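You operate a simulated robot arm through the tools that you are given. There is no shell and no other tool. Be economical: measure what you need, move in short steps, check, and stop when the job is done.

You are at the controls of a simulated two-armed robot. One attempt, no reset.

JOB
Wipe up the spill on the table top by the fridge with the white cloth and put it back.

Only the result counts: the job must be done as asked and must still hold three seconds after the hand-in. Knocking over, shifting, dropping, spilling or breaking anything else fails it. Flat cloth is picked up by pressing the open fingertips on it (5 to 10 N) and closing them slowly along it; thin cloth reads only 2 to 8 mm in the jaws.

ROBOT AND FRAMES
Two 7-joint arms with two-finger parallel grippers on one trunk, on a base that drives. Base frame: it is fixed to the floor where the robot stands at the start and does not move with it; the origin is under the middle of the robot, x ahead of it, y to its left, z up. Units: mm, degrees, N and s.
The left shoulder is at the start at [70, 134, 1076], the right one opposite. Payload 1.57 kg a hand.
Tool frame (each hand has its own): the origin (TCP) lies between the finger pads and is the grasp point; the fingertips stand 30 mm ahead of it; z points along the fingers, y is the line along which they close. The gripper opens to 80 mm. The fingers are 17 mm wide and 12 mm thick; the gripper's body (40 by 82 mm) begins 80 mm behind the TCP.
Orientation is told as [roll, pitch, yaw] about the base's x, y, z axes, in that order, counted from this pose: with the fingers straight down and closing along the base's y, the tool's x points along the base's -x, its y along +y and its z along -z.

CONTROLS
- The arms move only by the tool send_rows. It takes "left_motion", "right_motion" or both (then of equal length, played together; a hand with none holds still); each is a list of rows, each a list of 7 numbers: the opening, from 0 (shut) to 1 (fully open), then the shift along the tool's x, y, z in mm, then the turn, a rotation vector about the tool's x, y, z in degrees. In form: [[claw, dx, dy, dz, ax, ay, az], ...]. A call has 1 to 8 rows; each row shifts and turns the commanded pose from where the row before left it, along the tool's axes as they then stand. Rows are played at 5 a second. More than 50 mm and 8.6 degrees between two rows, or a gripper value outside its range, and nothing of the call is played. Where a pose cannot be reached the arm comes as near as it can. A force on the tool above 40 N (or 10 N above the force at the start of the call, whichever is more), or a blocked arm, ends the call early, and 0.2 s more pass. Each finger travels about 153 mm/s and halts on what it meets, pressing with about 22 N; the grip force reading is that of the motor and also rises with nothing between the fingers. The clock runs only during rows and for 0.2 s after the last one: add rows that do not move to give the fingers time. The reply holds the time, the measured pose of the TCP, the force on the tool along the base axes, the opening and the grip force, in the units named above and with some noise, and new pictures: "show" is both (left out), scene, wrist or none (wrist: the cameras of the hands that moved).
- Cameras (640 x 400 px; columns grow to the right, rows downward): "scene" is now at [120.3, 37.4, 1270.4]; the picture's right is [0.55, -0.84, 0.00], its down [-0.63, -0.41, -0.66] and it looks along [0.56, 0.36, -0.75] (base axes); focal length 214 px, centre (320, 200). "left" rides on the left gripper at [72, 7, -122] in its tool frame; the picture's right is [-0.09, 1.00, 0.00], its down [-0.84, -0.08, -0.54] and it looks along [-0.54, -0.05, 0.84] (tool axes); focal length 238 px, centre (320, 200). "right" rides on the right gripper at [72, -7, -122] in its tool frame; the picture's right is [0.09, 1.00, 0.00], its down [-0.84, 0.08, -0.54] and it looks along [-0.54, 0.05, 0.84] (tool axes); focal length 238 px, centre (320, 200). There is no depth. A picture from a camera that has moved, and an enlarged one, comes with that camera's place and axes in the base frame and with its lens. The place of the scene camera against the robot may be out by one fixed shift of up to 25 mm in any direction.
- move_column(by): slides the trunk up (or, below 0, down) by that many mm; the arms and the scene camera ride with it, the base frame stays. It gives what a move gives, with no picture.
- steer(legs): drives the robot by 1 to 6 legs, each [ahead, left, turn to the left] in mm, mm and degrees, along the robot's own axes; the way and the turn of a leg run together, so that a leg with both is an arc; at most 1500 mm and 180 degrees a leg. The arms and the cameras ride along, it lands a little off, and it stops where it bumps. It gives what a move gives, and a new picture of the scene camera.
- turn_head(pan, tilt): turns the head with the scene camera to pan (to the left, within 86 degrees either way) and tilt (down, from -29 to 69), counted from straight ahead of the robot. It gives what a move gives, and a new picture of the scene camera.
- close_up(camera, box): a new picture of the part [left, top, right, bottom] of that camera's present view, enlarged. The clock stands still meanwhile.
- finish_job(): hands the job in; it is judged then, once.

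Work in short steps. Places have to be worked out from the pictures, the camera data and where the tool is seen: move nearer, look again, correct. Check each grasp and each placing, and mend what went wrong. You have 120 turns and 260 pictures in all, those below and enlarged ones among them. Open the grippers and draw the arms clear of the work before you hand the job in, unless the task says otherwise; then end with one line.

The tools are called as name(argument=value, ...) on one line, values as JSON. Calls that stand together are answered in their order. send_rows: Moves the arms, as the interface text tells. Its arguments: {"type":"object","properties":{"left_motion":{"type":"array","items":{"type":"array","items":{"type":"number"}}},"right_motion":{"type":"array","items":{"type":"array","items":{"type":"number"}}},"show":{"type":"string","enum":["both","scene","wrist","none"]}},"required":[]} The other tools are called the same way: move_column (by) slides the trunk up or down; steer (legs) drives the base; turn_head (pan, tilt) turns the head that bears the scene camera; close_up (camera, box) takes an enlarged picture of a part of a camera's view; finish_job () hands the job in.

At the start:

```text
time_s: 0.0
left_tcp_pos: [362.1, 420.7, 1129.1]
left_tool_rot: [0.1, 0.0, 0.2]
left_force: [0.0, -0.8, 0.3]
left_finger_gap: 79.8
left_finger_force: 0.0
right_tcp_pos: [449.1, 3.4, 1050.3]
right_tool_rot: [0.0, 0.0, 0.0]
right_force: [0.5, 0.3, 0.0]
right_finger_gap: 80.0
right_finger_force: 0.1
trunk travel left (down, up): [-650.0, 290.0]
robot x, y, heading: [0.5, -2.6, -0.1]
head pan, tilt: [33.1, 48.4]
```

scene: 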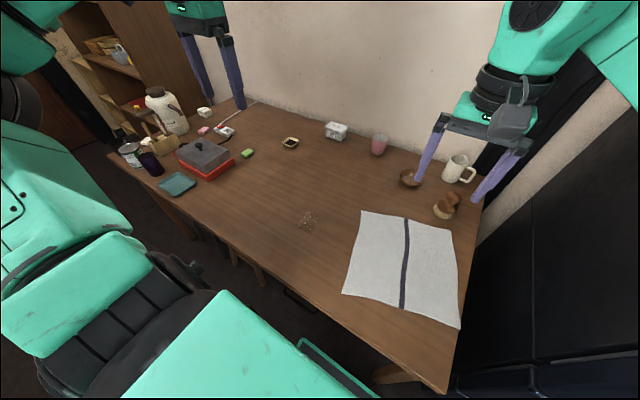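
right: 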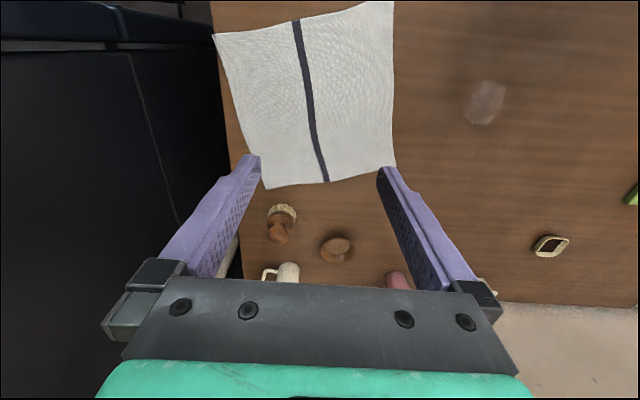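
left: 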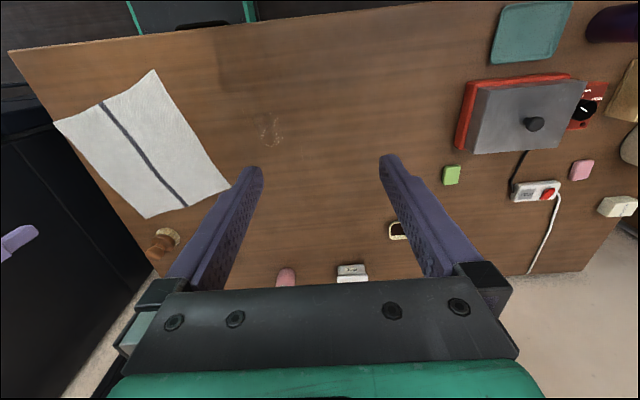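

The scene puts the cloth at about [490, 0] and the spill at about [450, 300]. I'll enlarge both before moving.

close_up(camera="scene", box=[240, 180, 400, 280])

close_up(camera="left", box=[200, 80, 360, 180])

close_up(camera="right", box=[200, 0, 520, 200])

```text
4.00 times, centred on (320, 230) of scene
camera zoom: at [120.3, 37.4, 1270.4], right [0.55, -0.84, 0.0], down [-0.63, -0.41, -0.66], along [0.56, 0.36, -0.75], focal length 858 px, centre (320, 80)
```

zoom: 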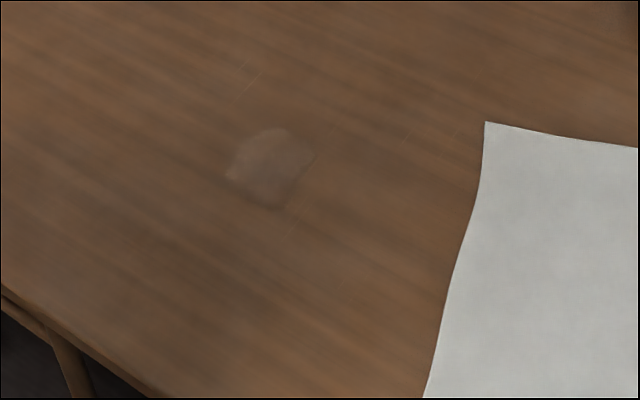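

```text
4.00 times, centred on (280, 130) of left
camera zoom: at [290.6, 426.0, 1250.9], right [0.09, 1.0, 0.0], down [0.84, -0.08, 0.54], along [0.54, -0.05, -0.84], focal length 953 px, centre (480, 480)
```

zoom: 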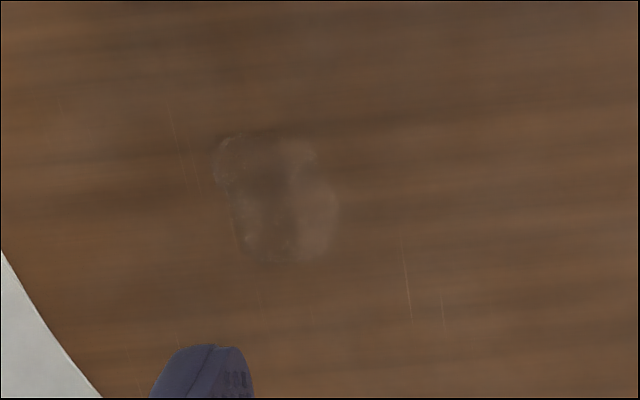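

```text
2.00 times, centred on (360, 100) of right
camera zoom: at [376.6, -0.7, 1172.9], right [-0.09, 1.0, 0.0], down [0.84, 0.08, 0.54], along [0.54, 0.05, -0.84], focal length 477 px, centre (240, 400)
```

zoom: 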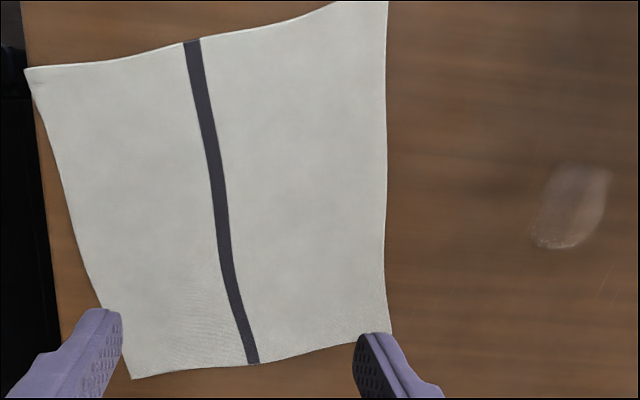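

Triangulating between the two wrist views suggests the surface may be higher than 671, perhaps about 720. I'll bring both hands down to z≈865 above the two side edges of the cloth and look again.

send_rows(left_motion=[[1, -8, -33, -33, 0, 0, 0], [1, -8, -33, -33, 0, 0, 0], [1, -8, -33, -33, 0, 0, 0], [1, -8, -33, -33, 0, 0, 0], [1, -8, -33, -33, 0, 0, 0], [1, -8, -33, -33, 0, 0, 0], [1, -8, -33, -33, 0, 0, 0], [1, -8, -33, -33, 0, 0, 0]], right_motion=[[1, -7, -15.6, -23, 0, 0, 0], [1, -7, -15.6, 23, 0, 0, 0], [1, -7, -15.6, 23, 0, 0, 0], [1, -7, -15.6, 23, 0, 0, 0], [1, -7, -15.6, 23, 0, 0, 0], [1, -7, -15.6, 23, 0, 0, 0], [1, -7, -15.6, 23, 0, 0, 0], [1, -7, -15.6, 23, 0, 0, 0]], show="both")

```text
time_s: 1.8
left_tcp_pos: [364.7, 183.7, 1217.1]
left_tool_rot: [-0.5, -0.3, 0.3]
left_force: [0.3, 0.3, -0.2]
left_finger_gap: 80.0
left_finger_force: 0.1
left hand out of reach, approached as far as the arm can: row 3, 4, 5, 6, 7, 8
right_tcp_pos: [503.9, -111.1, 913.9]
right_tool_rot: [-0.4, -0.2, 0.2]
right_force: [-0.6, 0.0, 0.4]
right_finger_gap: 79.9
right_finger_force: 0.0
trunk travel left (down, up): [-650.0, 290.0]
robot x, y, heading: [-1.4, 5.7, 0.2]
head pan, tilt: [33.1, 48.4]
camera scene: at [117.8, 47.1, 1270.5], right [0.55, -0.84, 0.01], down [-0.62, -0.42, -0.66], along [0.56, 0.36, -0.75], focal length 214 px, centre (320, 200)
camera right: at [431.0, -115.6, 1036.8], right [-0.1, 1.0, -0.01], down [0.83, 0.08, 0.54], along [0.54, 0.05, -0.84], focal length 238 px, centre (320, 200)
camera left: at [292.0, 189.7, 1337.9], right [0.09, 1.0, -0.01], down [0.83, -0.07, 0.55], along [0.54, -0.06, -0.84], focal length 238 px, centre (320, 200)
```

scene: 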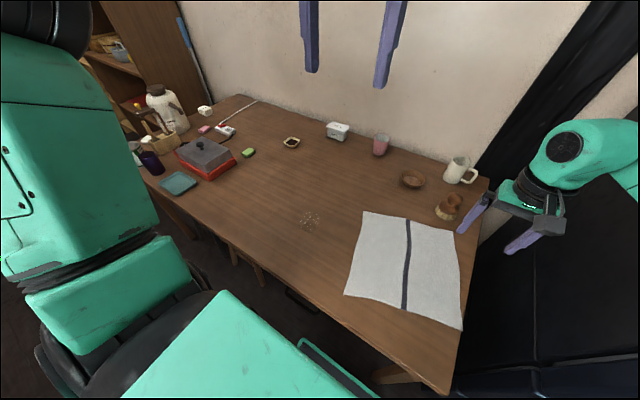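
right: 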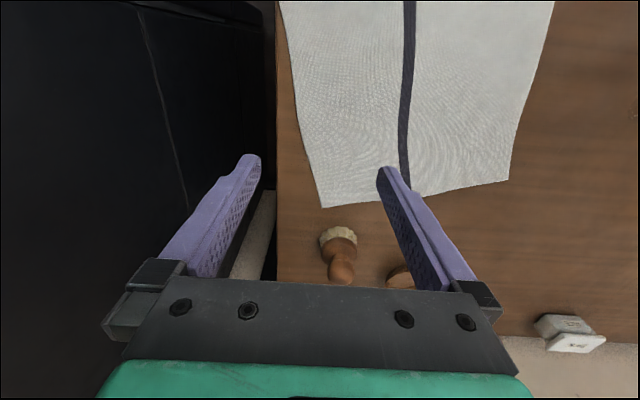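
left: 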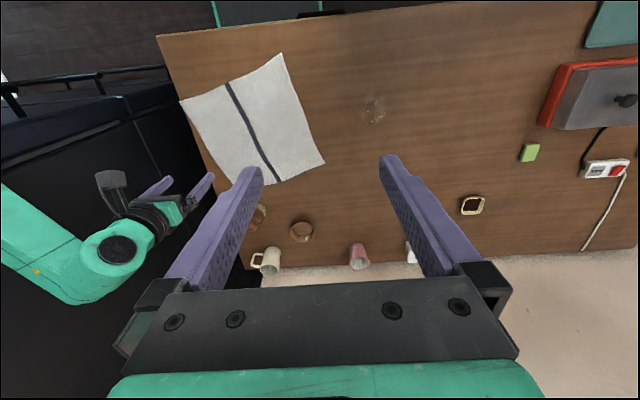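

I had the vertical sign wrong: tool +z is down. The left hand went up harmlessly, so I'll now bring it down with positive dz and the right hand a bit lower.

send_rows(left_motion=[[1, 0, 0, 48, 0, 0, 0], [1, 0, 0, 48, 0, 0, 0], [1, 0, 0, 48, 0, 0, 0], [1, 0, 0, 48, 0, 0, 0], [1, 0, 0, 48, 0, 0, 0], [1, 0, 0, 48, 0, 0, 0], [1, 0, 0, 48, 0, 0, 0], [1, 0, 0, 48, 0, 0, 0]], show="none")

```text
time_s: 3.6
left_tcp_pos: [369.8, 175.5, 828.7]
left_tool_rot: [-0.6, -0.1, 0.0]
left_force: [0.0, -1.1, -0.3]
left_finger_gap: 80.3
left_finger_force: 0.1
right_tcp_pos: [504.1, -110.4, 913.4]
right_tool_rot: [-0.5, -0.2, -0.1]
right_force: [0.8, -0.8, 0.0]
right_finger_gap: 79.9
right_finger_force: 0.1
trunk travel left (down, up): [-650.0, 290.0]
robot x, y, heading: [-0.3, -3.1, -0.1]
head pan, tilt: [33.1, 48.4]
```

The left hand is at z≈829 and its command followed properly. I'll turn both hands 15° to square them with the cloth edges and move them over the left and right edges.

send_rows(left_motion=[[1, -35, -25, 0, 0, 0, 0], [1, -35, -25, 0, 0, 0, 0], [1, 0, 0, 0, 0, 0, -7.5], [1, 0, 0, 0, 0, 0, -7.5], [1, 0, 0, 0, 0, 0, 0]], right_motion=[[1, 0, -10, 42, 0, 0, 0], [1, 0, -10, 42, 0, 0, 0], [1, 0, 0, 0, 0, 0, -7.5], [1, 0, 0, 0, 0, 0, -7.5], [1, 0, 0, 0, 0, 0, 0]])

```text
time_s: 4.8
left_tcp_pos: [433.0, 137.8, 830.2]
left_tool_rot: [-1.3, 0.0, 15.3]
left_force: [0.5, 0.7, 0.3]
left_finger_gap: 80.1
left_finger_force: 0.2
right_tcp_pos: [499.7, -123.3, 834.3]
right_tool_rot: [-1.4, 0.0, 15.3]
right_force: [-0.4, -0.3, 0.8]
right_finger_gap: 80.1
right_finger_force: 0.1
trunk travel left (down, up): [-650.0, 290.0]
robot x, y, heading: [3.7, 0.6, 0.0]
head pan, tilt: [33.1, 48.4]
camera scene: at [111.5, 62.9, 1270.1], right [0.55, -0.84, 0.02], down [-0.62, -0.42, -0.66], along [0.56, 0.35, -0.75], focal length 214 px, centre (320, 200)
camera right: at [429.8, -145.2, 957.6], right [-0.35, 0.94, -0.02], down [0.78, 0.31, 0.54], along [0.51, 0.17, -0.84], focal length 238 px, centre (320, 200)
camera left: at [361.4, 127.6, 950.5], right [-0.17, 0.98, -0.02], down [0.82, 0.16, 0.55], along [0.54, 0.07, -0.84], focal length 238 px, centre (320, 200)
```

scene: 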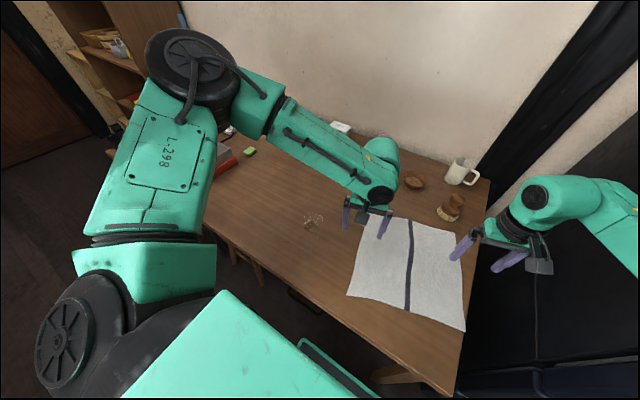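
right: 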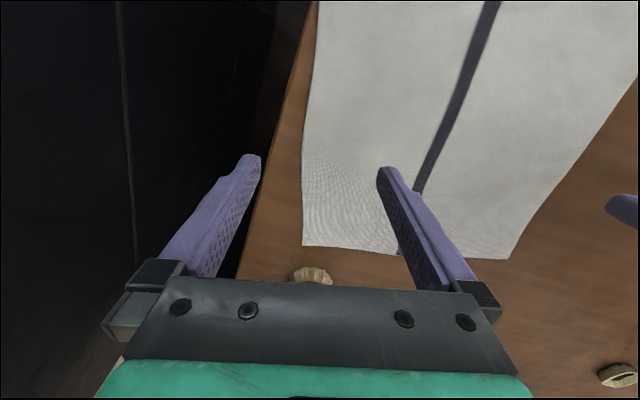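
left: 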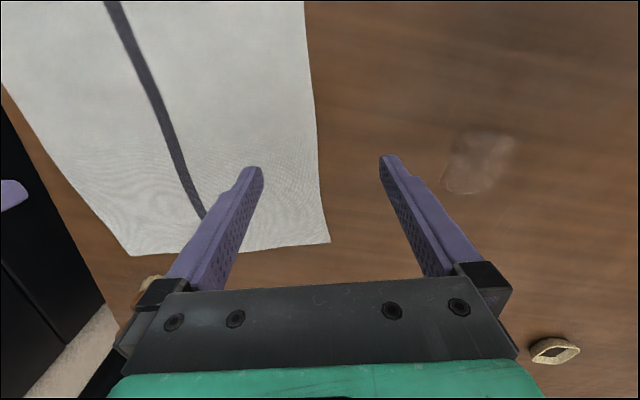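

Triangulating corner B from both wrists gives a surface at about z≈725, so contact should come near TCP z≈755. I'll shift inward so both fingers stand over cloth, open to about 48 mm, and descend to about 780.

send_rows(left_motion=[[0.6, 0, -25, 15, 0, 0, 0], [0.6, 0, -25, 15, 0, 0, 0], [0.6, 0, 0, 20, 0, 0, 0], [0.6, 0, 0, 0, 0, 0, 0]], right_motion=[[0.6, 0, 16, 17, 0, 0, 0], [0.6, 0, 16, 17, 0, 0, 0], [0.6, 0, 0, 20, 0, 0, 0], [0.6, 0, 0, 0, 0, 0, 0]], show="wrist")

```text
time_s: 5.8
left_tcp_pos: [430.2, 104.2, 797.1]
left_tool_rot: [-0.1, 0.0, 15.2]
left_force: [0.4, 0.3, 0.7]
left_finger_gap: 47.9
left_finger_force: 0.1
left hand out of reach, approached as far as the arm can: row 1, 2, 3
right_tcp_pos: [495.4, -106.9, 773.3]
right_tool_rot: [-0.2, -0.1, 14.8]
right_force: [-1.0, -0.2, 0.6]
right_finger_gap: 48.3
right_finger_force: 0.1
trunk travel left (down, up): [-650.0, 290.0]
robot x, y, heading: [-2.2, -2.3, -0.1]
head pan, tilt: [33.1, 48.4]
camera right: at [426.2, -130.4, 896.8], right [-0.35, 0.94, 0.0], down [0.79, 0.29, 0.54], along [0.51, 0.19, -0.84], focal length 238 px, centre (320, 200)
camera left: at [358.7, 91.5, 918.1], right [-0.17, 0.99, 0.0], down [0.83, 0.14, 0.54], along [0.54, 0.09, -0.84], focal length 238 px, centre (320, 200)
```

right: 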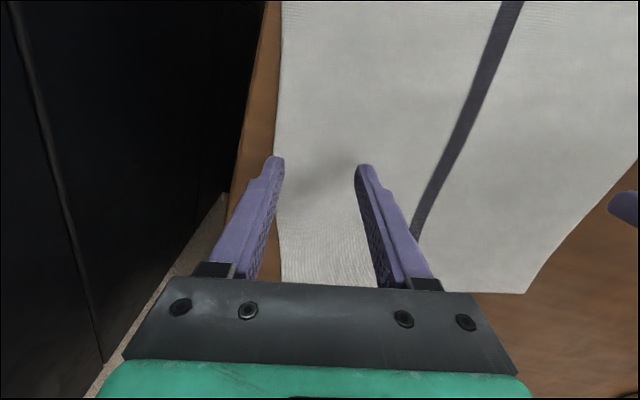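
left: 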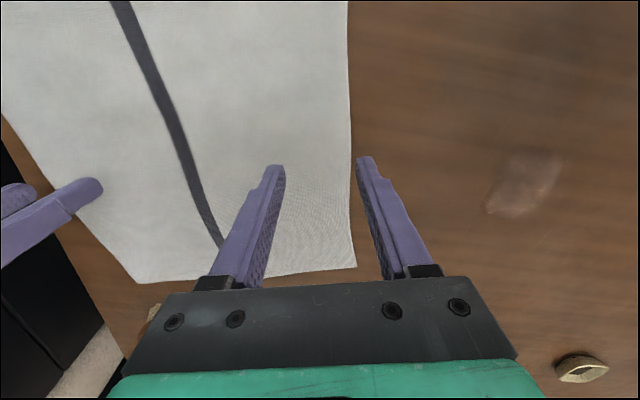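

The left arm stopped short at its limit, with its fingers near the edge. I'll test a small inward move to see whether it still makes progress.

send_rows(left_motion=[[0.6, 0, -10, 0, 0, 0, 0], [0.6, 0, -10, 0, 0, 0, 0], [0.6, 0, 0, 0, 0, 0, 0]], show="none")

send_rows(left_motion=[[0.6, 0, 0, 10, 0, 0, 7], [0.6, 0, 0, 10, 0, 0, 7], [0.6, 0, -15, 0, 0, 0, 0], [0.6, 0, 0, 0, 0, 0, 0]], show="none")

```text
time_s: 6.6
left_tcp_pos: [425.9, 97.1, 804.1]
left_tool_rot: [-0.1, 0.0, 15.0]
left_force: [0.6, 0.2, -0.2]
left_finger_gap: 47.8
left_finger_force: 0.0
left hand out of reach, approached as far as the arm can: row 1, 2
right_tcp_pos: [494.5, -105.7, 774.2]
right_tool_rot: [0.0, 0.0, 15.0]
right_force: [0.0, 0.3, -0.7]
right_finger_gap: 48.1
right_finger_force: 0.2
trunk travel left (down, up): [-650.0, 290.0]
robot x, y, heading: [-2.2, -1.4, 0.1]
head pan, tilt: [33.1, 48.4]
```

```text
time_s: 7.6
left_tcp_pos: [417.3, 97.5, 794.8]
left_tool_rot: [-0.2, -0.1, 1.0]
left_force: [0.7, -0.5, 0.1]
left_finger_gap: 47.8
left_finger_force: 0.0
left hand out of reach, approached as far as the arm can: row 1, 2, 3
right_tcp_pos: [494.7, -106.5, 774.2]
right_tool_rot: [0.1, 0.0, 15.0]
right_force: [0.0, -0.2, -0.2]
right_finger_gap: 48.1
right_finger_force: 0.1
trunk travel left (down, up): [-650.0, 290.0]
robot x, y, heading: [2.5, 1.0, -0.1]
head pan, tilt: [33.1, 48.4]
```

The left arm seems to be held by a posture limit rather than by distance, probably left over from the high excursion. I'll take it out to y≈300 and forward, then bring it back in.

send_rows(left_motion=[[0.6, 0, 45, 0, 0, 0, 0], [0.6, 0, 45, 0, 0, 0, 0], [0.6, 0, 45, 0, 0, 0, 0], [0.6, 0, 45, 0, 0, 0, 0], [0.6, -45, 0, 0, 0, 0, 0], [0.6, 0, 0, 15, 0, 0, 0], [0.6, 0, 0, 0, 0, 0, 0]], show="scene")

send_rows(left_motion=[[0.6, 0, -30, 0, 0, 0, 0], [0.6, 0, -30, 0, 0, 0, 0], [0.6, 0, -30, 0, 0, 0, 0], [0.6, 0, -30, 0, 0, 0, 0], [0.6, 0, -30, 0, 0, 0, 0], [0.6, 0, -30, 0, 0, 0, 0], [0.6, 0, 0, 0, 0, 0, 0]], show="none")

```text
time_s: 9.2
left_tcp_pos: [459.3, 278.4, 780.5]
left_tool_rot: [-0.1, -0.1, 0.9]
left_force: [-0.2, 0.1, 0.2]
left_finger_gap: 48.1
left_finger_force: 0.2
right_tcp_pos: [495.7, -105.8, 773.4]
right_tool_rot: [0.1, 0.0, 15.0]
right_force: [1.2, -0.1, 0.5]
right_finger_gap: 47.9
right_finger_force: 0.1
trunk travel left (down, up): [-650.0, 290.0]
robot x, y, heading: [1.4, -4.7, -0.3]
head pan, tilt: [33.1, 48.4]
camera scene: at [119.8, 38.4, 1270.3], right [0.55, -0.84, 0.0], down [-0.63, -0.41, -0.66], along [0.56, 0.36, -0.75], focal length 214 px, centre (320, 200)
```

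scene: 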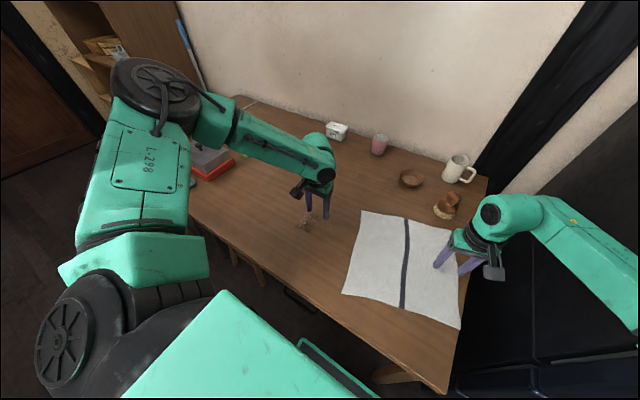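

```text
time_s: 10.8
left_tcp_pos: [445.9, 117.9, 794.1]
left_tool_rot: [-0.3, -0.1, 1.2]
left_force: [0.5, -0.6, 0.5]
left_finger_gap: 48.0
left_finger_force: 0.0
left hand out of reach, approached as far as the arm can: row 5, 6
right_tcp_pos: [494.6, -104.9, 774.2]
right_tool_rot: [0.1, 0.0, 15.0]
right_force: [0.0, 0.0, -0.5]
right_finger_gap: 48.2
right_finger_force: 0.2
trunk travel left (down, up): [-650.0, 290.0]
robot x, y, heading: [4.4, -0.3, 0.1]
head pan, tilt: [33.1, 48.4]
```

The limit is real: about 450 mm from the shoulder when reaching inward. Lowering the trunk should free more inward reach, so I'll raise both hands and then lower the column 150 mm.

send_rows(left_motion=[[0.6, 0, 10, -45, 0, 0, 0], [0.6, 0, 10, -45, 0, 0, 0], [0.6, 0, 10, -45, 0, 0, 0], [0.6, 0, 0, 0, 0, 0, 0]], right_motion=[[0.6, 0, 0, -45, 0, 0, 0], [0.6, 0, 0, -45, 0, 0, 0], [0.6, 0, 0, -45, 0, 0, 0], [0.6, 0, 0, 0, 0, 0, 0]], show="scene")

move_column(by=-130)

send_rows(left_motion=[[0.6, 0, -15, 0, 0, 0, -7], [0.6, 0, -15, 0, 0, 0, -7], [0.6, 0, -15, 0, 0, 0, 0], [0.6, 0, -15, 0, 0, 0, 0], [0.6, 0, 0, 0, 0, 0, 0]], show="both")

```text
time_s: 11.8
left_tcp_pos: [442.6, 151.8, 928.9]
left_tool_rot: [-0.3, 0.0, 1.0]
left_force: [0.3, -0.2, 1.4]
left_finger_gap: 48.2
left_finger_force: 0.2
right_tcp_pos: [494.6, -102.2, 910.7]
right_tool_rot: [-0.1, 0.0, 15.0]
right_force: [0.5, 0.0, -0.8]
right_finger_gap: 48.1
right_finger_force: 0.1
trunk travel left (down, up): [-650.0, 290.0]
robot x, y, heading: [3.4, -0.6, -0.0]
head pan, tilt: [33.1, 48.4]
camera scene: at [118.4, 42.0, 1270.4], right [0.55, -0.84, 0.0], down [-0.63, -0.41, -0.66], along [0.56, 0.36, -0.75], focal length 214 px, centre (320, 200)
```

scene: 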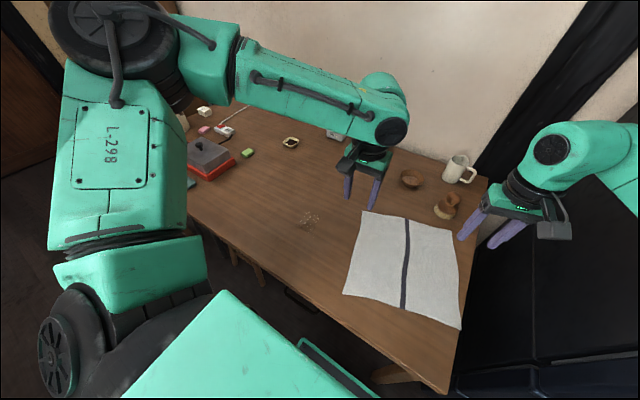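

```text
time_s: 13.4
left_tcp_pos: [442.8, 152.5, 797.7]
left_tool_rot: [-0.3, -0.1, 1.1]
left_force: [-0.5, 0.4, -0.4]
left_finger_gap: 48.0
left_finger_force: 0.1
right_tcp_pos: [495.7, -100.9, 779.2]
right_tool_rot: [-0.2, 0.1, 15.0]
right_force: [0.2, 0.2, -1.0]
right_finger_gap: 48.0
right_finger_force: 0.0
trunk travel left (down, up): [-520.0, 420.0]
robot x, y, heading: [-3.2, 1.7, -0.1]
head pan, tilt: [33.1, 48.4]
```

```text
time_s: 14.6
left_tcp_pos: [452.2, 91.6, 799.8]
left_tool_rot: [-0.4, 0.0, 15.1]
left_force: [-0.6, -0.7, 0.6]
left_finger_gap: 47.9
left_finger_force: 0.1
right_tcp_pos: [495.1, -102.5, 780.2]
right_tool_rot: [-0.3, -0.1, 14.9]
right_force: [0.2, -0.9, 0.3]
right_finger_gap: 47.7
right_finger_force: 0.1
trunk travel left (down, up): [-520.0, 420.0]
robot x, y, heading: [1.6, -0.5, 0.1]
head pan, tilt: [33.1, 48.4]
camera scene: at [118.9, 42.0, 1140.3], right [0.55, -0.84, 0.0], down [-0.63, -0.41, -0.66], along [0.56, 0.36, -0.75], focal length 214 px, centre (320, 200)
camera left: at [381.3, 79.3, 920.8], right [-0.17, 0.99, 0.0], down [0.83, 0.15, 0.54], along [0.54, 0.09, -0.84], focal length 238 px, centre (320, 200)
```

scene: 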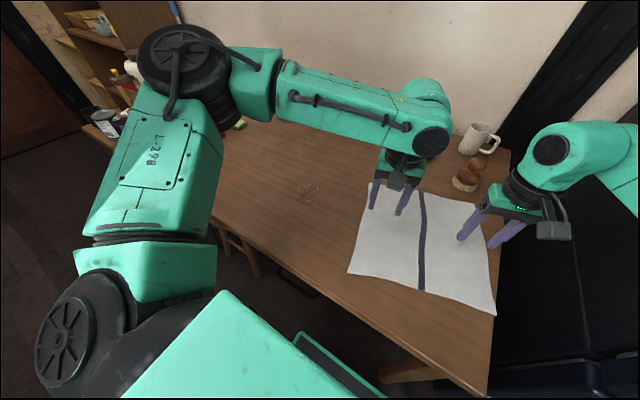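
left: 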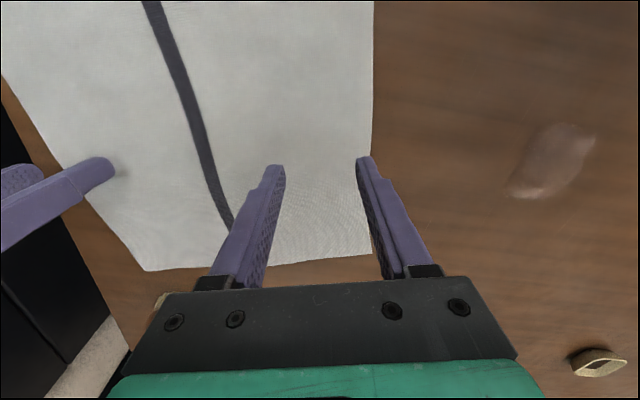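

Lowering the trunk fixed the reach. I'll move the left hand a further 12 mm inward and down, then feel for contact.

send_rows(left_motion=[[0.6, 0, -12, 10, 0, 0, 0], [0.6, 0, 0, 12, 0, 0, 0], [0.6, 0, 0, 6, 0, 0, 0], [0.6, 0, 0, 0, 0, 0, 0]], show="wrist")

```text
time_s: 15.6
left_tcp_pos: [455.8, 84.0, 769.9]
left_tool_rot: [-0.4, -0.1, 15.0]
left_force: [0.1, -1.7, 0.5]
left_finger_gap: 47.9
left_finger_force: 0.1
right_tcp_pos: [494.8, -101.4, 779.8]
right_tool_rot: [-0.3, 0.0, 15.0]
right_force: [-0.5, -0.1, -0.3]
right_finger_gap: 47.9
right_finger_force: 0.0
trunk travel left (down, up): [-520.0, 420.0]
robot x, y, heading: [-2.3, -1.9, 0.3]
head pan, tilt: [33.1, 48.4]
camera left: at [384.2, 70.4, 891.5], right [-0.17, 0.99, -0.01], down [0.83, 0.15, 0.54], along [0.54, 0.09, -0.84], focal length 238 px, centre (320, 200)
```

left: 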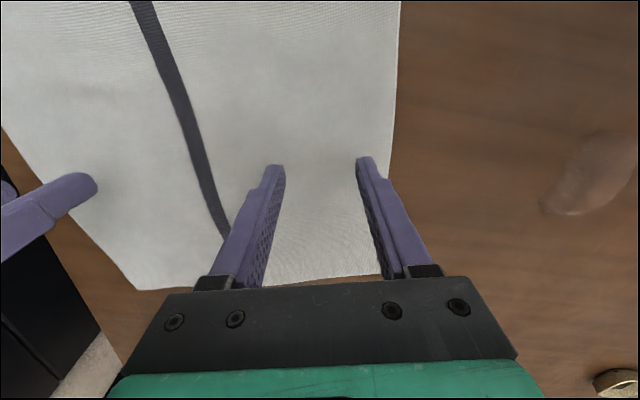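

Both left fingers are now over cloth. I'll descend in small steps watching the force.

send_rows(left_motion=[[0.6, 0, 0, 3, 0, 0, 0], [0.6, 0, 0, 3, 0, 0, 0], [0.6, 0, 0, 3, 0, 0, 0], [0.6, 0, 0, 0, 0, 0, 0]], show="none")

send_rows(left_motion=[[0.6, 0, 0, 2, 0, 0, 0], [0.6, 0, 0, 2, 0, 0, 0], [0.6, 0, 0, 0, 0, 0, 0]], show="none")

send_rows(left_motion=[[0.6, 0, 0, 2, 0, 0, 0], [0.6, 0, 0, 2, 0, 0, 0], [0.6, 0, 0, 0, 0, 0, 0]], show="wrist")

```text
time_s: 16.6
left_tcp_pos: [453.2, 83.7, 760.8]
left_tool_rot: [-0.3, 0.0, 15.1]
left_force: [0.7, -0.3, -0.2]
left_finger_gap: 48.0
left_finger_force: 0.1
right_tcp_pos: [496.0, -102.3, 779.4]
right_tool_rot: [-0.3, 0.0, 15.1]
right_force: [-0.2, 0.2, 0.8]
right_finger_gap: 48.1
right_finger_force: 0.1
trunk travel left (down, up): [-520.0, 420.0]
robot x, y, heading: [-2.0, -0.8, 0.1]
head pan, tilt: [33.1, 48.4]
```

```text
time_s: 17.4
left_tcp_pos: [454.0, 84.4, 757.4]
left_tool_rot: [-0.4, 0.0, 15.1]
left_force: [0.5, -0.4, 0.1]
left_finger_gap: 48.0
left_finger_force: 0.2
right_tcp_pos: [496.4, -102.1, 780.2]
right_tool_rot: [-0.4, 0.1, 15.1]
right_force: [-0.6, -0.3, 0.3]
right_finger_gap: 48.0
right_finger_force: 0.1
trunk travel left (down, up): [-520.0, 420.0]
robot x, y, heading: [-1.7, -2.0, 0.0]
head pan, tilt: [33.1, 48.4]
```

```text
time_s: 18.2
left_tcp_pos: [453.4, 84.5, 754.8]
left_tool_rot: [-0.3, 0.0, 15.0]
left_force: [0.2, -0.3, 0.0]
left_finger_gap: 47.8
left_finger_force: 0.0
left hand out of reach, approached as far as the arm can: row 1
right_tcp_pos: [495.0, -102.0, 779.8]
right_tool_rot: [-0.2, 0.1, 15.0]
right_force: [0.7, 0.3, 0.2]
right_finger_gap: 48.2
right_finger_force: 0.1
trunk travel left (down, up): [-520.0, 420.0]
robot x, y, heading: [3.5, 0.4, 0.1]
head pan, tilt: [33.1, 48.4]
camera left: at [381.8, 72.3, 876.1], right [-0.17, 0.99, -0.01], down [0.83, 0.15, 0.54], along [0.54, 0.09, -0.84], focal length 238 px, centre (320, 200)
```

left: 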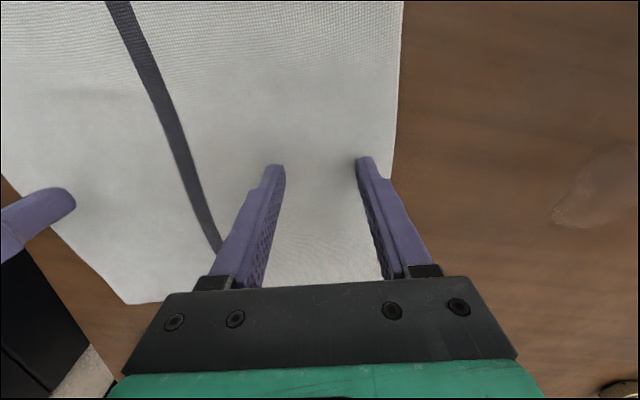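

There's no contact at 755 and I'm at the reach limit again, so I'll raise both hands, lower the column another 120 mm, and resume.

send_rows(left_motion=[[0.6, 0, 0, -45, 0, 0, 0], [0.6, 0, 0, -45, 0, 0, 0], [0.6, 0, 0, -45, 0, 0, 0], [0.6, 0, 0, 0, 0, 0, 0]], right_motion=[[0.6, 0, 0, -40, 0, 0, 0], [0.6, 0, 0, -40, 0, 0, 0], [0.6, 0, 0, -40, 0, 0, 0], [0.6, 0, 0, 0, 0, 0, 0]], show="none")

move_column(by=-120)

send_rows(left_motion=[[0.6, 0, 0, 5, 0, 0, 0], [0.6, 0, 0, 5, 0, 0, 0], [0.6, 0, 0, 5, 0, 0, 0], [0.6, 0, 0, 0, 0, 0, 0]], right_motion=[[0.6, 0, 0, 6, 0, 0, 0], [0.6, 0, 0, 6, 0, 0, 0], [0.6, 0, 0, 6, 0, 0, 0], [0.6, 0, 0, 0, 0, 0, 0]], show="both")

```text
time_s: 19.2
left_tcp_pos: [452.0, 84.0, 889.3]
left_tool_rot: [0.0, 0.0, 15.1]
left_force: [0.0, -0.3, 0.0]
left_finger_gap: 48.1
left_finger_force: 0.0
right_tcp_pos: [498.2, -105.6, 899.7]
right_tool_rot: [0.1, 0.1, 15.0]
right_force: [0.0, -0.7, 0.9]
right_finger_gap: 47.9
right_finger_force: 0.0
trunk travel left (down, up): [-520.0, 420.0]
robot x, y, heading: [-2.0, -3.4, -0.1]
head pan, tilt: [33.1, 48.4]
```

```text
time_s: 20.7
left_tcp_pos: [451.9, 83.4, 768.3]
left_tool_rot: [0.1, 0.0, 15.1]
left_force: [0.3, -0.6, -0.3]
left_finger_gap: 47.9
left_finger_force: 0.0
right_tcp_pos: [496.9, -104.8, 779.5]
right_tool_rot: [0.0, 0.0, 15.0]
right_force: [-0.1, 0.3, 0.0]
right_finger_gap: 47.8
right_finger_force: 0.1
trunk travel left (down, up): [-400.0, 540.0]
robot x, y, heading: [-2.1, 0.5, -0.1]
head pan, tilt: [33.1, 48.4]
```

```text
time_s: 21.7
left_tcp_pos: [452.1, 82.6, 752.2]
left_tool_rot: [0.0, 0.1, 15.2]
left_force: [0.1, 0.3, 0.5]
left_finger_gap: 48.3
left_finger_force: 0.1
right_tcp_pos: [498.5, -103.8, 760.4]
right_tool_rot: [-0.1, 0.0, 14.9]
right_force: [0.6, 0.0, 0.2]
right_finger_gap: 48.0
right_finger_force: 0.1
trunk travel left (down, up): [-400.0, 540.0]
robot x, y, heading: [1.4, 2.3, 0.1]
head pan, tilt: [33.1, 48.4]
camera scene: at [120.3, 37.3, 1020.4], right [0.55, -0.84, 0.0], down [-0.63, -0.41, -0.66], along [0.56, 0.36, -0.75], focal length 214 px, centre (320, 200)
camera right: at [430.1, -127.3, 883.3], right [-0.35, 0.94, 0.0], down [0.79, 0.29, 0.54], along [0.51, 0.19, -0.84], focal length 238 px, centre (320, 200)
camera left: at [380.7, 70.3, 873.9], right [-0.17, 0.99, 0.0], down [0.83, 0.14, 0.54], along [0.53, 0.09, -0.84], focal length 238 px, centre (320, 200)
```

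scene: 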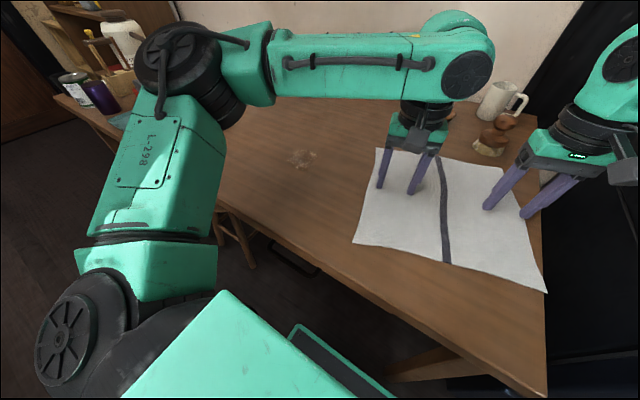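
right: 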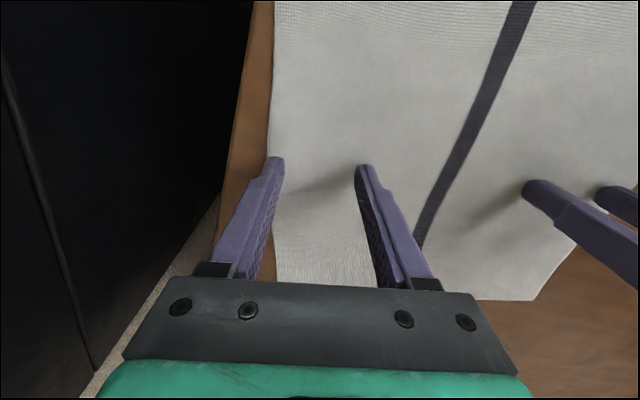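
left: 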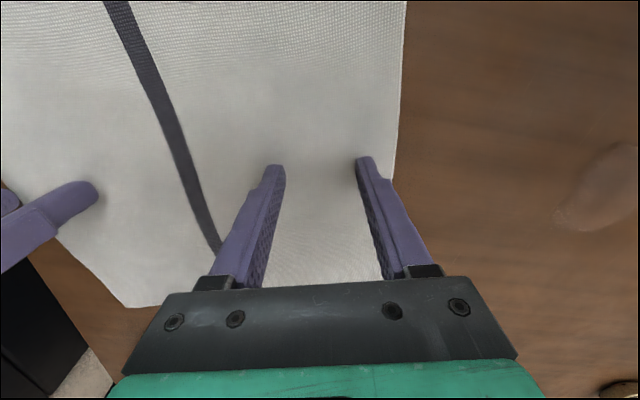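

The shadows say the fingertips are still above the cloth. I'll continue down 15 mm with both hands, moving the right one 10 mm further inward.

send_rows(left_motion=[[0.6, 0, 0, 4, 0, 0, 0], [0.6, 0, 0, 4, 0, 0, 0], [0.6, 0, 0, 4, 0, 0, 0], [0.6, 0, 0, 0, 0, 0, 0]], right_motion=[[0.6, 0, 10, 5, 0, 0, 0], [0.6, 0, 0, 5, 0, 0, 0], [0.6, 0, 0, 5, 0, 0, 0], [0.6, 0, 0, 0, 0, 0, 0]], show="none")

send_rows(left_motion=[[0.6, 0, 0, 4, 0, 0, 0], [0.6, 0, 0, 4, 0, 0, 0], [0.6, 0, 0, 4, 0, 0, 0], [0.6, 0, 0, 0, 0, 0, 0]], right_motion=[[0.6, 0, 0, 5, 0, 0, 0], [0.6, 0, 0, 5, 0, 0, 0], [0.6, 0, 0, 5, 0, 0, 0], [0.6, 0, 0, 0, 0, 0, 0]], show="wrist")

```text
time_s: 22.4
left_tcp_pos: [451.7, 82.0, 751.9]
left_tool_rot: [-0.5, -1.0, 15.1]
left_force: [-2.2, 0.0, 15.3]
left_finger_gap: 48.0
left_finger_force: 0.0
right_tcp_pos: [493.0, -95.5, 750.9]
right_tool_rot: [0.0, -0.4, 15.0]
right_force: [0.0, -0.8, 3.0]
right_finger_gap: 47.9
right_finger_force: 0.0
trunk travel left (down, up): [-400.0, 540.0]
robot x, y, heading: [1.8, 3.0, -0.3]
head pan, tilt: [33.1, 48.4]
stopped in row 3 (left hand): the force on the tool passed its limit (the readings are from after the stop); the commanded pose is now the measured one
```

```text
time_s: 22.9
left_tcp_pos: [453.8, 82.6, 753.0]
left_tool_rot: [-0.9, -1.9, 15.2]
left_force: [-1.0, 0.2, 19.0]
left_finger_gap: 48.4
left_finger_force: 0.2
right_tcp_pos: [492.8, -93.7, 751.3]
right_tool_rot: [0.2, -1.2, 14.8]
right_force: [-1.0, -0.9, 19.0]
right_finger_gap: 48.2
right_finger_force: 0.0
trunk travel left (down, up): [-400.0, 540.0]
robot x, y, heading: [-4.9, 1.5, -0.0]
head pan, tilt: [33.1, 48.4]
stopped in row 2 (left hand): the force on the tool passed its limit (the readings are from after the stop); the commanded pose is now the measured one
camera right: at [422.2, -118.7, 872.9], right [-0.35, 0.94, 0.0], down [0.78, 0.29, 0.56], along [0.52, 0.19, -0.83], focal length 238 px, centre (320, 200)
camera left: at [377.6, 70.5, 870.4], right [-0.17, 0.98, -0.01], down [0.81, 0.15, 0.57], along [0.56, 0.09, -0.82], focal length 238 px, centre (320, 200)
```

right: 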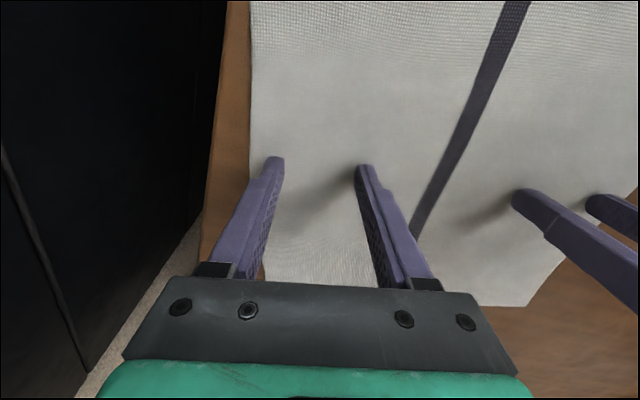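
left: 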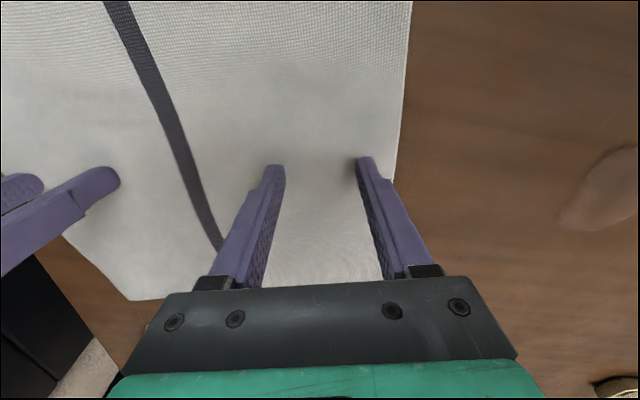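

Contact: both hands press at about 19 N with TCP≈752, so the surface is at z≈722. I'll ease off a little and remove the small tilt that built up.

send_rows(left_motion=[[0.6, 0, 0, -3, 0, 1.9, 0], [0.6, 0, 0, 0, 0, 0, 0], [0.6, 0, 0, 0, 0, 0, 0]], right_motion=[[0.6, 0, 0, -3, 0, 1.2, 0], [0.6, 0, 0, 0, 0, 0, 0], [0.6, 0, 0, 0, 0, 0, 0]], show="none")

```text
time_s: 23.7
left_tcp_pos: [455.0, 84.2, 750.3]
left_tool_rot: [-0.7, 0.2, 15.2]
left_force: [3.8, -0.2, 16.8]
left_finger_gap: 46.9
left_finger_force: 0.1
right_tcp_pos: [494.0, -93.7, 751.0]
right_tool_rot: [0.2, 0.4, 15.0]
right_force: [-4.2, -0.1, 14.9]
right_finger_gap: 47.9
right_finger_force: 0.0
trunk travel left (down, up): [-400.0, 540.0]
robot x, y, heading: [-0.5, -0.8, 0.0]
head pan, tilt: [33.1, 48.4]
```

Still about 16 N, so I'll raise both a little more.

send_rows(left_motion=[[0.6, 0, 0, -1.5, 0, 0, 0], [0.6, 0, 0, 0, 0, 0, 0], [0.6, 0, 0, 0, 0, 0, 0]], right_motion=[[0.6, 0, 0, -1.5, 0, 0, 0], [0.6, 0, 0, 0, 0, 0, 0], [0.6, 0, 0, 0, 0, 0, 0]], show="none")

```text
time_s: 24.5
left_tcp_pos: [455.4, 84.4, 752.0]
left_tool_rot: [-0.6, 0.5, 15.2]
left_force: [-3.1, -1.8, 10.9]
left_finger_gap: 47.0
left_finger_force: 0.0
right_tcp_pos: [494.1, -94.0, 750.7]
right_tool_rot: [0.1, 0.5, 14.9]
right_force: [-0.6, -0.3, 1.1]
right_finger_gap: 47.8
right_finger_force: 0.0
trunk travel left (down, up): [-400.0, 540.0]
robot x, y, heading: [-3.6, -0.6, -0.1]
head pan, tilt: [33.1, 48.4]
```

Left is at about 10 N and right at about 1 N. I'll press the right slightly and close both slowly along the cloth.

send_rows(left_motion=[[0.53, 0, 0, -0.3, 0, 0, 0], [0.46, 0, 0, 0, 0, 0, 0], [0.39, 0, 0, 0, 0, 0, 0], [0.31, 0, 0, 0, 0, 0, 0], [0.23, 0, 0, 0, 0, 0, 0], [0.15, 0, 0, 0, 0, 0, 0], [0.07, 0, 0, 0, 0, 0, 0], [0, 0, 0, 0, 0, 0, 0]], right_motion=[[0.6, 0, 0, 0.9, 0, 0, 0], [0.6, 0, 0, 0, 0, 0, 0], [0.6, 0, 0, 0, 0, 0, 0], [0.6, 0, 0, 0, 0, 0, 0], [0.6, 0, 0, 0, 0, 0, 0], [0.6, 0, 0, 0, 0, 0, 0], [0.6, 0, 0, 0, 0, 0, 0], [0.6, 0, 0, 0, 0, 0, 0]], show="wrist")

```text
time_s: 26.3
left_tcp_pos: [454.7, 84.8, 751.9]
left_tool_rot: [-0.7, 0.4, 15.2]
left_force: [-0.4, -0.1, 0.5]
left_finger_gap: 2.0
left_finger_force: 21.9
right_tcp_pos: [496.0, -92.6, 752.1]
right_tool_rot: [0.1, 0.5, 14.9]
right_force: [-0.3, -2.2, 10.0]
right_finger_gap: 48.4
right_finger_force: 0.1
trunk travel left (down, up): [-400.0, 540.0]
robot x, y, heading: [0.9, 1.9, 0.2]
head pan, tilt: [33.1, 48.4]
camera right: at [428.7, -116.6, 875.0], right [-0.35, 0.94, 0.0], down [0.79, 0.29, 0.53], along [0.5, 0.19, -0.84], focal length 238 px, centre (320, 200)
camera left: at [384.9, 73.1, 873.5], right [-0.17, 0.98, -0.01], down [0.83, 0.15, 0.54], along [0.53, 0.08, -0.84], focal length 238 px, centre (320, 200)
```

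right: 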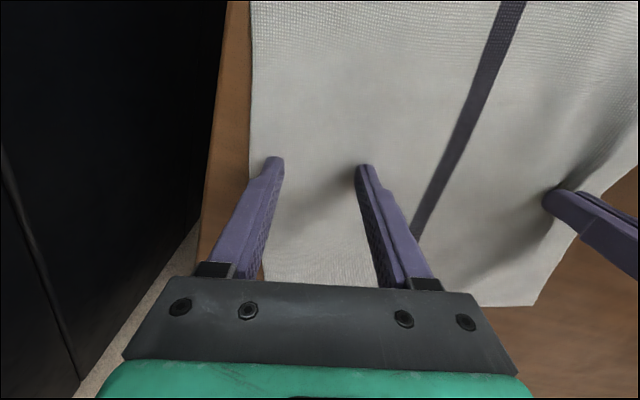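
left: 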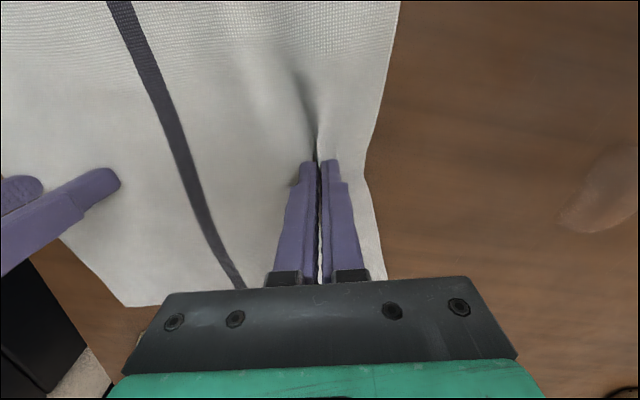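

The left hand pinched a fold (gap 2.0 mm). The right is pressing at 10 N, so I'll close it the same way.

send_rows(right_motion=[[0.53, 0, 0, 0, 0, 0, 0], [0.46, 0, 0, 0, 0, 0, 0], [0.39, 0, 0, 0, 0, 0, 0], [0.31, 0, 0, 0, 0, 0, 0], [0.23, 0, 0, 0, 0, 0, 0], [0.15, 0, 0, 0, 0, 0, 0], [0.07, 0, 0, 0, 0, 0, 0], [0, 0, 0, 0, 0, 0, 0]], left_motion=[[0, 0, 0, 0, 0, 0, 0], [0, 0, 0, 0, 0, 0, 0], [0, 0, 0, 0, 0, 0, 0], [0, 0, 0, 0, 0, 0, 0], [0, 0, 0, 0, 0, 0, 0], [0, 0, 0, 0, 0, 0, 0], [0, 0, 0, 0, 0, 0, 0], [0, 0, 0, 0, 0, 0, 0]], show="both")

```text
time_s: 28.1
left_tcp_pos: [455.5, 84.0, 750.2]
left_tool_rot: [-0.7, 0.6, 15.3]
left_force: [1.2, -0.5, 0.9]
left_finger_gap: 2.0
left_finger_force: 22.3
right_tcp_pos: [495.8, -93.1, 751.0]
right_tool_rot: [0.2, 0.5, 14.9]
right_force: [-0.2, 0.5, 12.4]
right_finger_gap: 6.8
right_finger_force: 22.2
trunk travel left (down, up): [-400.0, 540.0]
robot x, y, heading: [2.2, -2.1, 0.2]
head pan, tilt: [33.1, 48.4]
camera scene: at [119.1, 37.4, 1020.6], right [0.55, -0.84, 0.0], down [-0.63, -0.41, -0.66], along [0.56, 0.36, -0.75], focal length 214 px, centre (320, 200)
camera right: at [428.9, -116.5, 874.9], right [-0.35, 0.94, 0.0], down [0.79, 0.29, 0.53], along [0.5, 0.19, -0.84], focal length 238 px, centre (320, 200)
camera left: at [385.0, 73.2, 873.5], right [-0.17, 0.98, -0.01], down [0.83, 0.15, 0.54], along [0.53, 0.08, -0.84], focal length 238 px, centre (320, 200)
```

scene: 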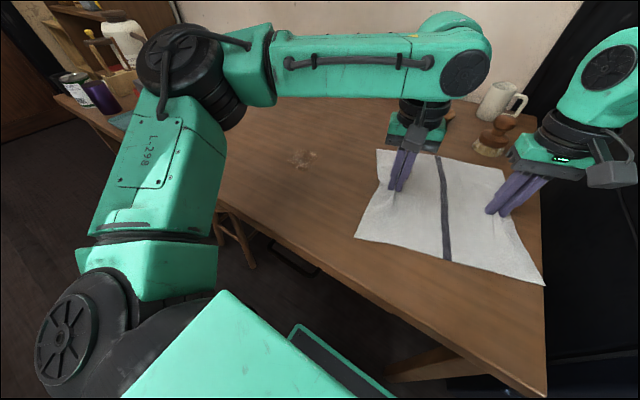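
right: 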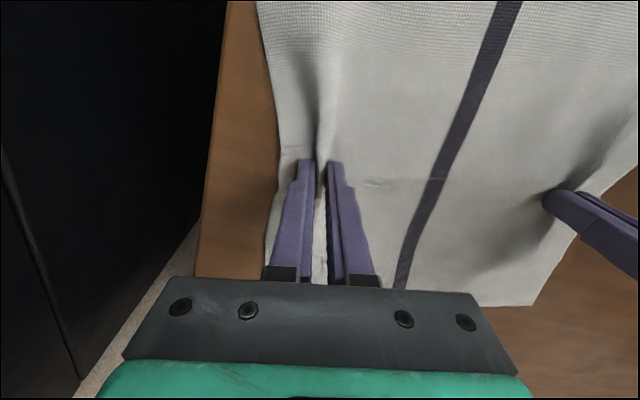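
left: 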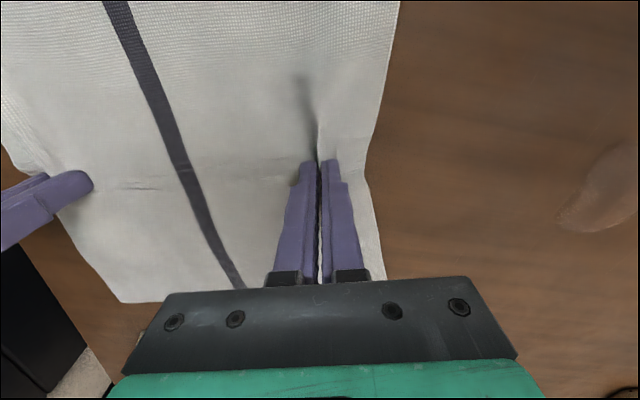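

Both folds are held, and the spill comes out at about [432, 297]. I'll lift both hands 15 mm and drive sideways 245 mm, slightly backwards, with both arms fixed so the cloth travels over the spill.

send_rows(left_motion=[[0, 0, 0, -8, 0, 0, 0], [0, 0, 0, -8, 0, 0, 0], [0, 0, 0, 0, 0, 0, 0]], right_motion=[[0, 0, 0, -8, 0, 0, 0], [0, 0, 0, -8, 0, 0, 0], [0, 0, 0, 0, 0, 0, 0]], show="both")

steer(legs=[[-10, 100, 0]])

```text
time_s: 28.9
left_tcp_pos: [456.4, 83.8, 767.7]
left_tool_rot: [-0.6, 0.6, 15.2]
left_force: [0.3, -0.7, 0.5]
left_finger_gap: 1.7
left_finger_force: 22.1
right_tcp_pos: [496.9, -93.1, 766.5]
right_tool_rot: [0.1, 0.6, 15.1]
right_force: [-0.1, 0.7, 1.0]
right_finger_gap: 6.8
right_finger_force: 22.1
trunk travel left (down, up): [-400.0, 540.0]
robot x, y, heading: [-0.2, -1.7, 0.0]
head pan, tilt: [33.1, 48.4]
camera scene: at [120.6, 37.3, 1020.3], right [0.55, -0.84, 0.0], down [-0.63, -0.41, -0.66], along [0.56, 0.36, -0.75], focal length 214 px, centre (320, 200)
camera right: at [429.4, -116.3, 890.2], right [-0.35, 0.94, 0.0], down [0.79, 0.29, 0.53], along [0.5, 0.19, -0.85], focal length 238 px, centre (320, 200)
camera left: at [386.5, 73.0, 888.7], right [-0.17, 0.98, -0.01], down [0.83, 0.15, 0.53], along [0.53, 0.08, -0.85], focal length 238 px, centre (320, 200)
```

scene: 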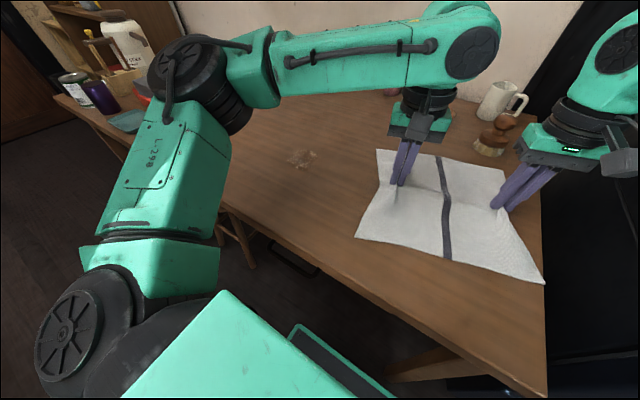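
right: 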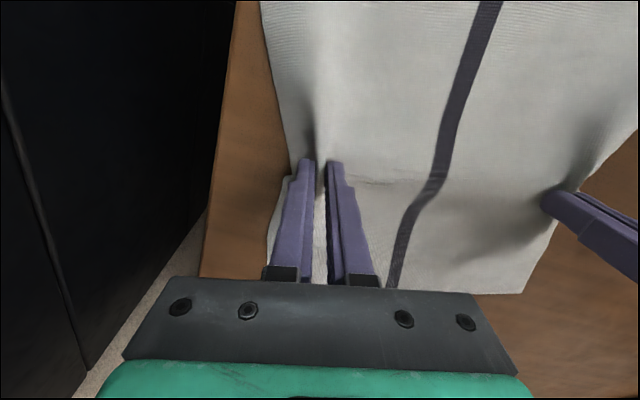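
left: 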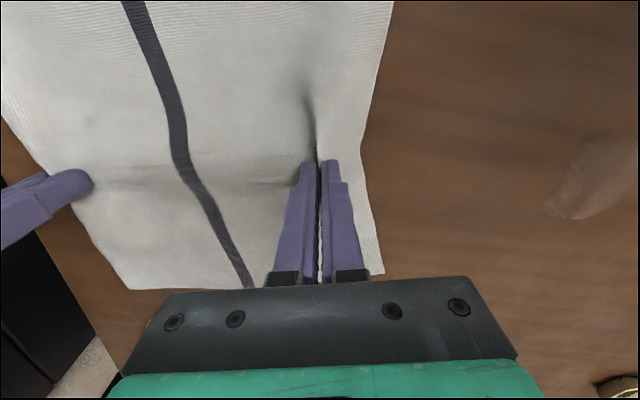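

```text
time_s: 30.1
left_tcp_pos: [447.2, 186.2, 767.0]
left_tool_rot: [-0.9, 0.6, 15.3]
left_force: [-0.8, -0.3, 0.6]
left_finger_gap: 2.1
left_finger_force: 21.8
right_tcp_pos: [486.1, 8.9, 765.8]
right_tool_rot: [0.2, 0.5, 15.2]
right_force: [0.5, 0.7, 0.1]
right_finger_gap: 6.6
right_finger_force: 22.1
trunk travel left (down, up): [-400.0, 540.0]
robot x, y, heading: [-7.6, 98.0, 0.0]
head pan, tilt: [33.1, 48.4]
camera scene: at [110.7, 138.0, 1020.3], right [0.55, -0.84, 0.0], down [-0.63, -0.41, -0.66], along [0.55, 0.36, -0.75], focal length 214 px, centre (320, 200)
```

scene: 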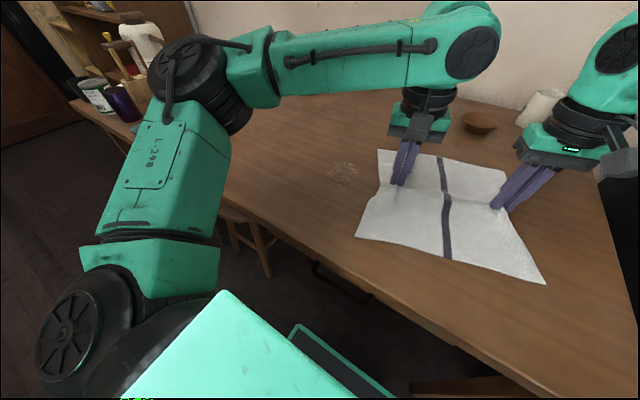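

The cloth moves as one piece. I'll drive the remaining 145 mm so the cloth covers the spill at y≈297.

steer(legs=[[-8, 145, 0]])

```text
time_s: 31.4
left_tcp_pos: [438.0, 327.6, 766.9]
left_tool_rot: [-0.6, 0.6, 15.4]
left_force: [-0.3, -0.4, -0.2]
left_finger_gap: 1.9
left_finger_force: 21.8
right_tcp_pos: [478.0, 151.6, 765.3]
right_tool_rot: [0.2, 0.6, 15.0]
right_force: [0.2, 0.9, -0.4]
right_finger_gap: 6.9
right_finger_force: 22.0
trunk travel left (down, up): [-400.0, 540.0]
robot x, y, heading: [-22.3, 237.3, 0.2]
head pan, tilt: [33.1, 48.4]
camera scene: at [102.5, 280.1, 1020.3], right [0.55, -0.84, 0.0], down [-0.63, -0.41, -0.66], along [0.55, 0.36, -0.75], focal length 214 px, centre (320, 200)
```

scene: 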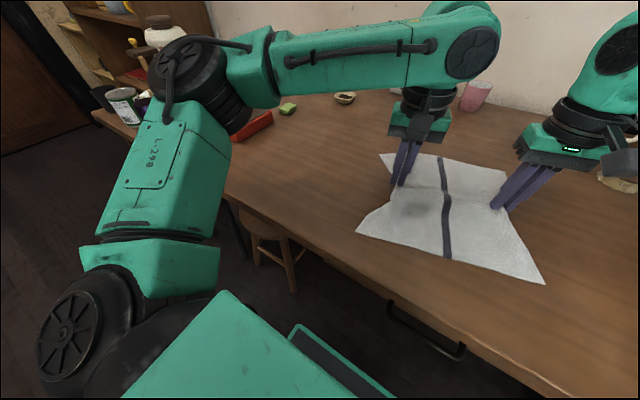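

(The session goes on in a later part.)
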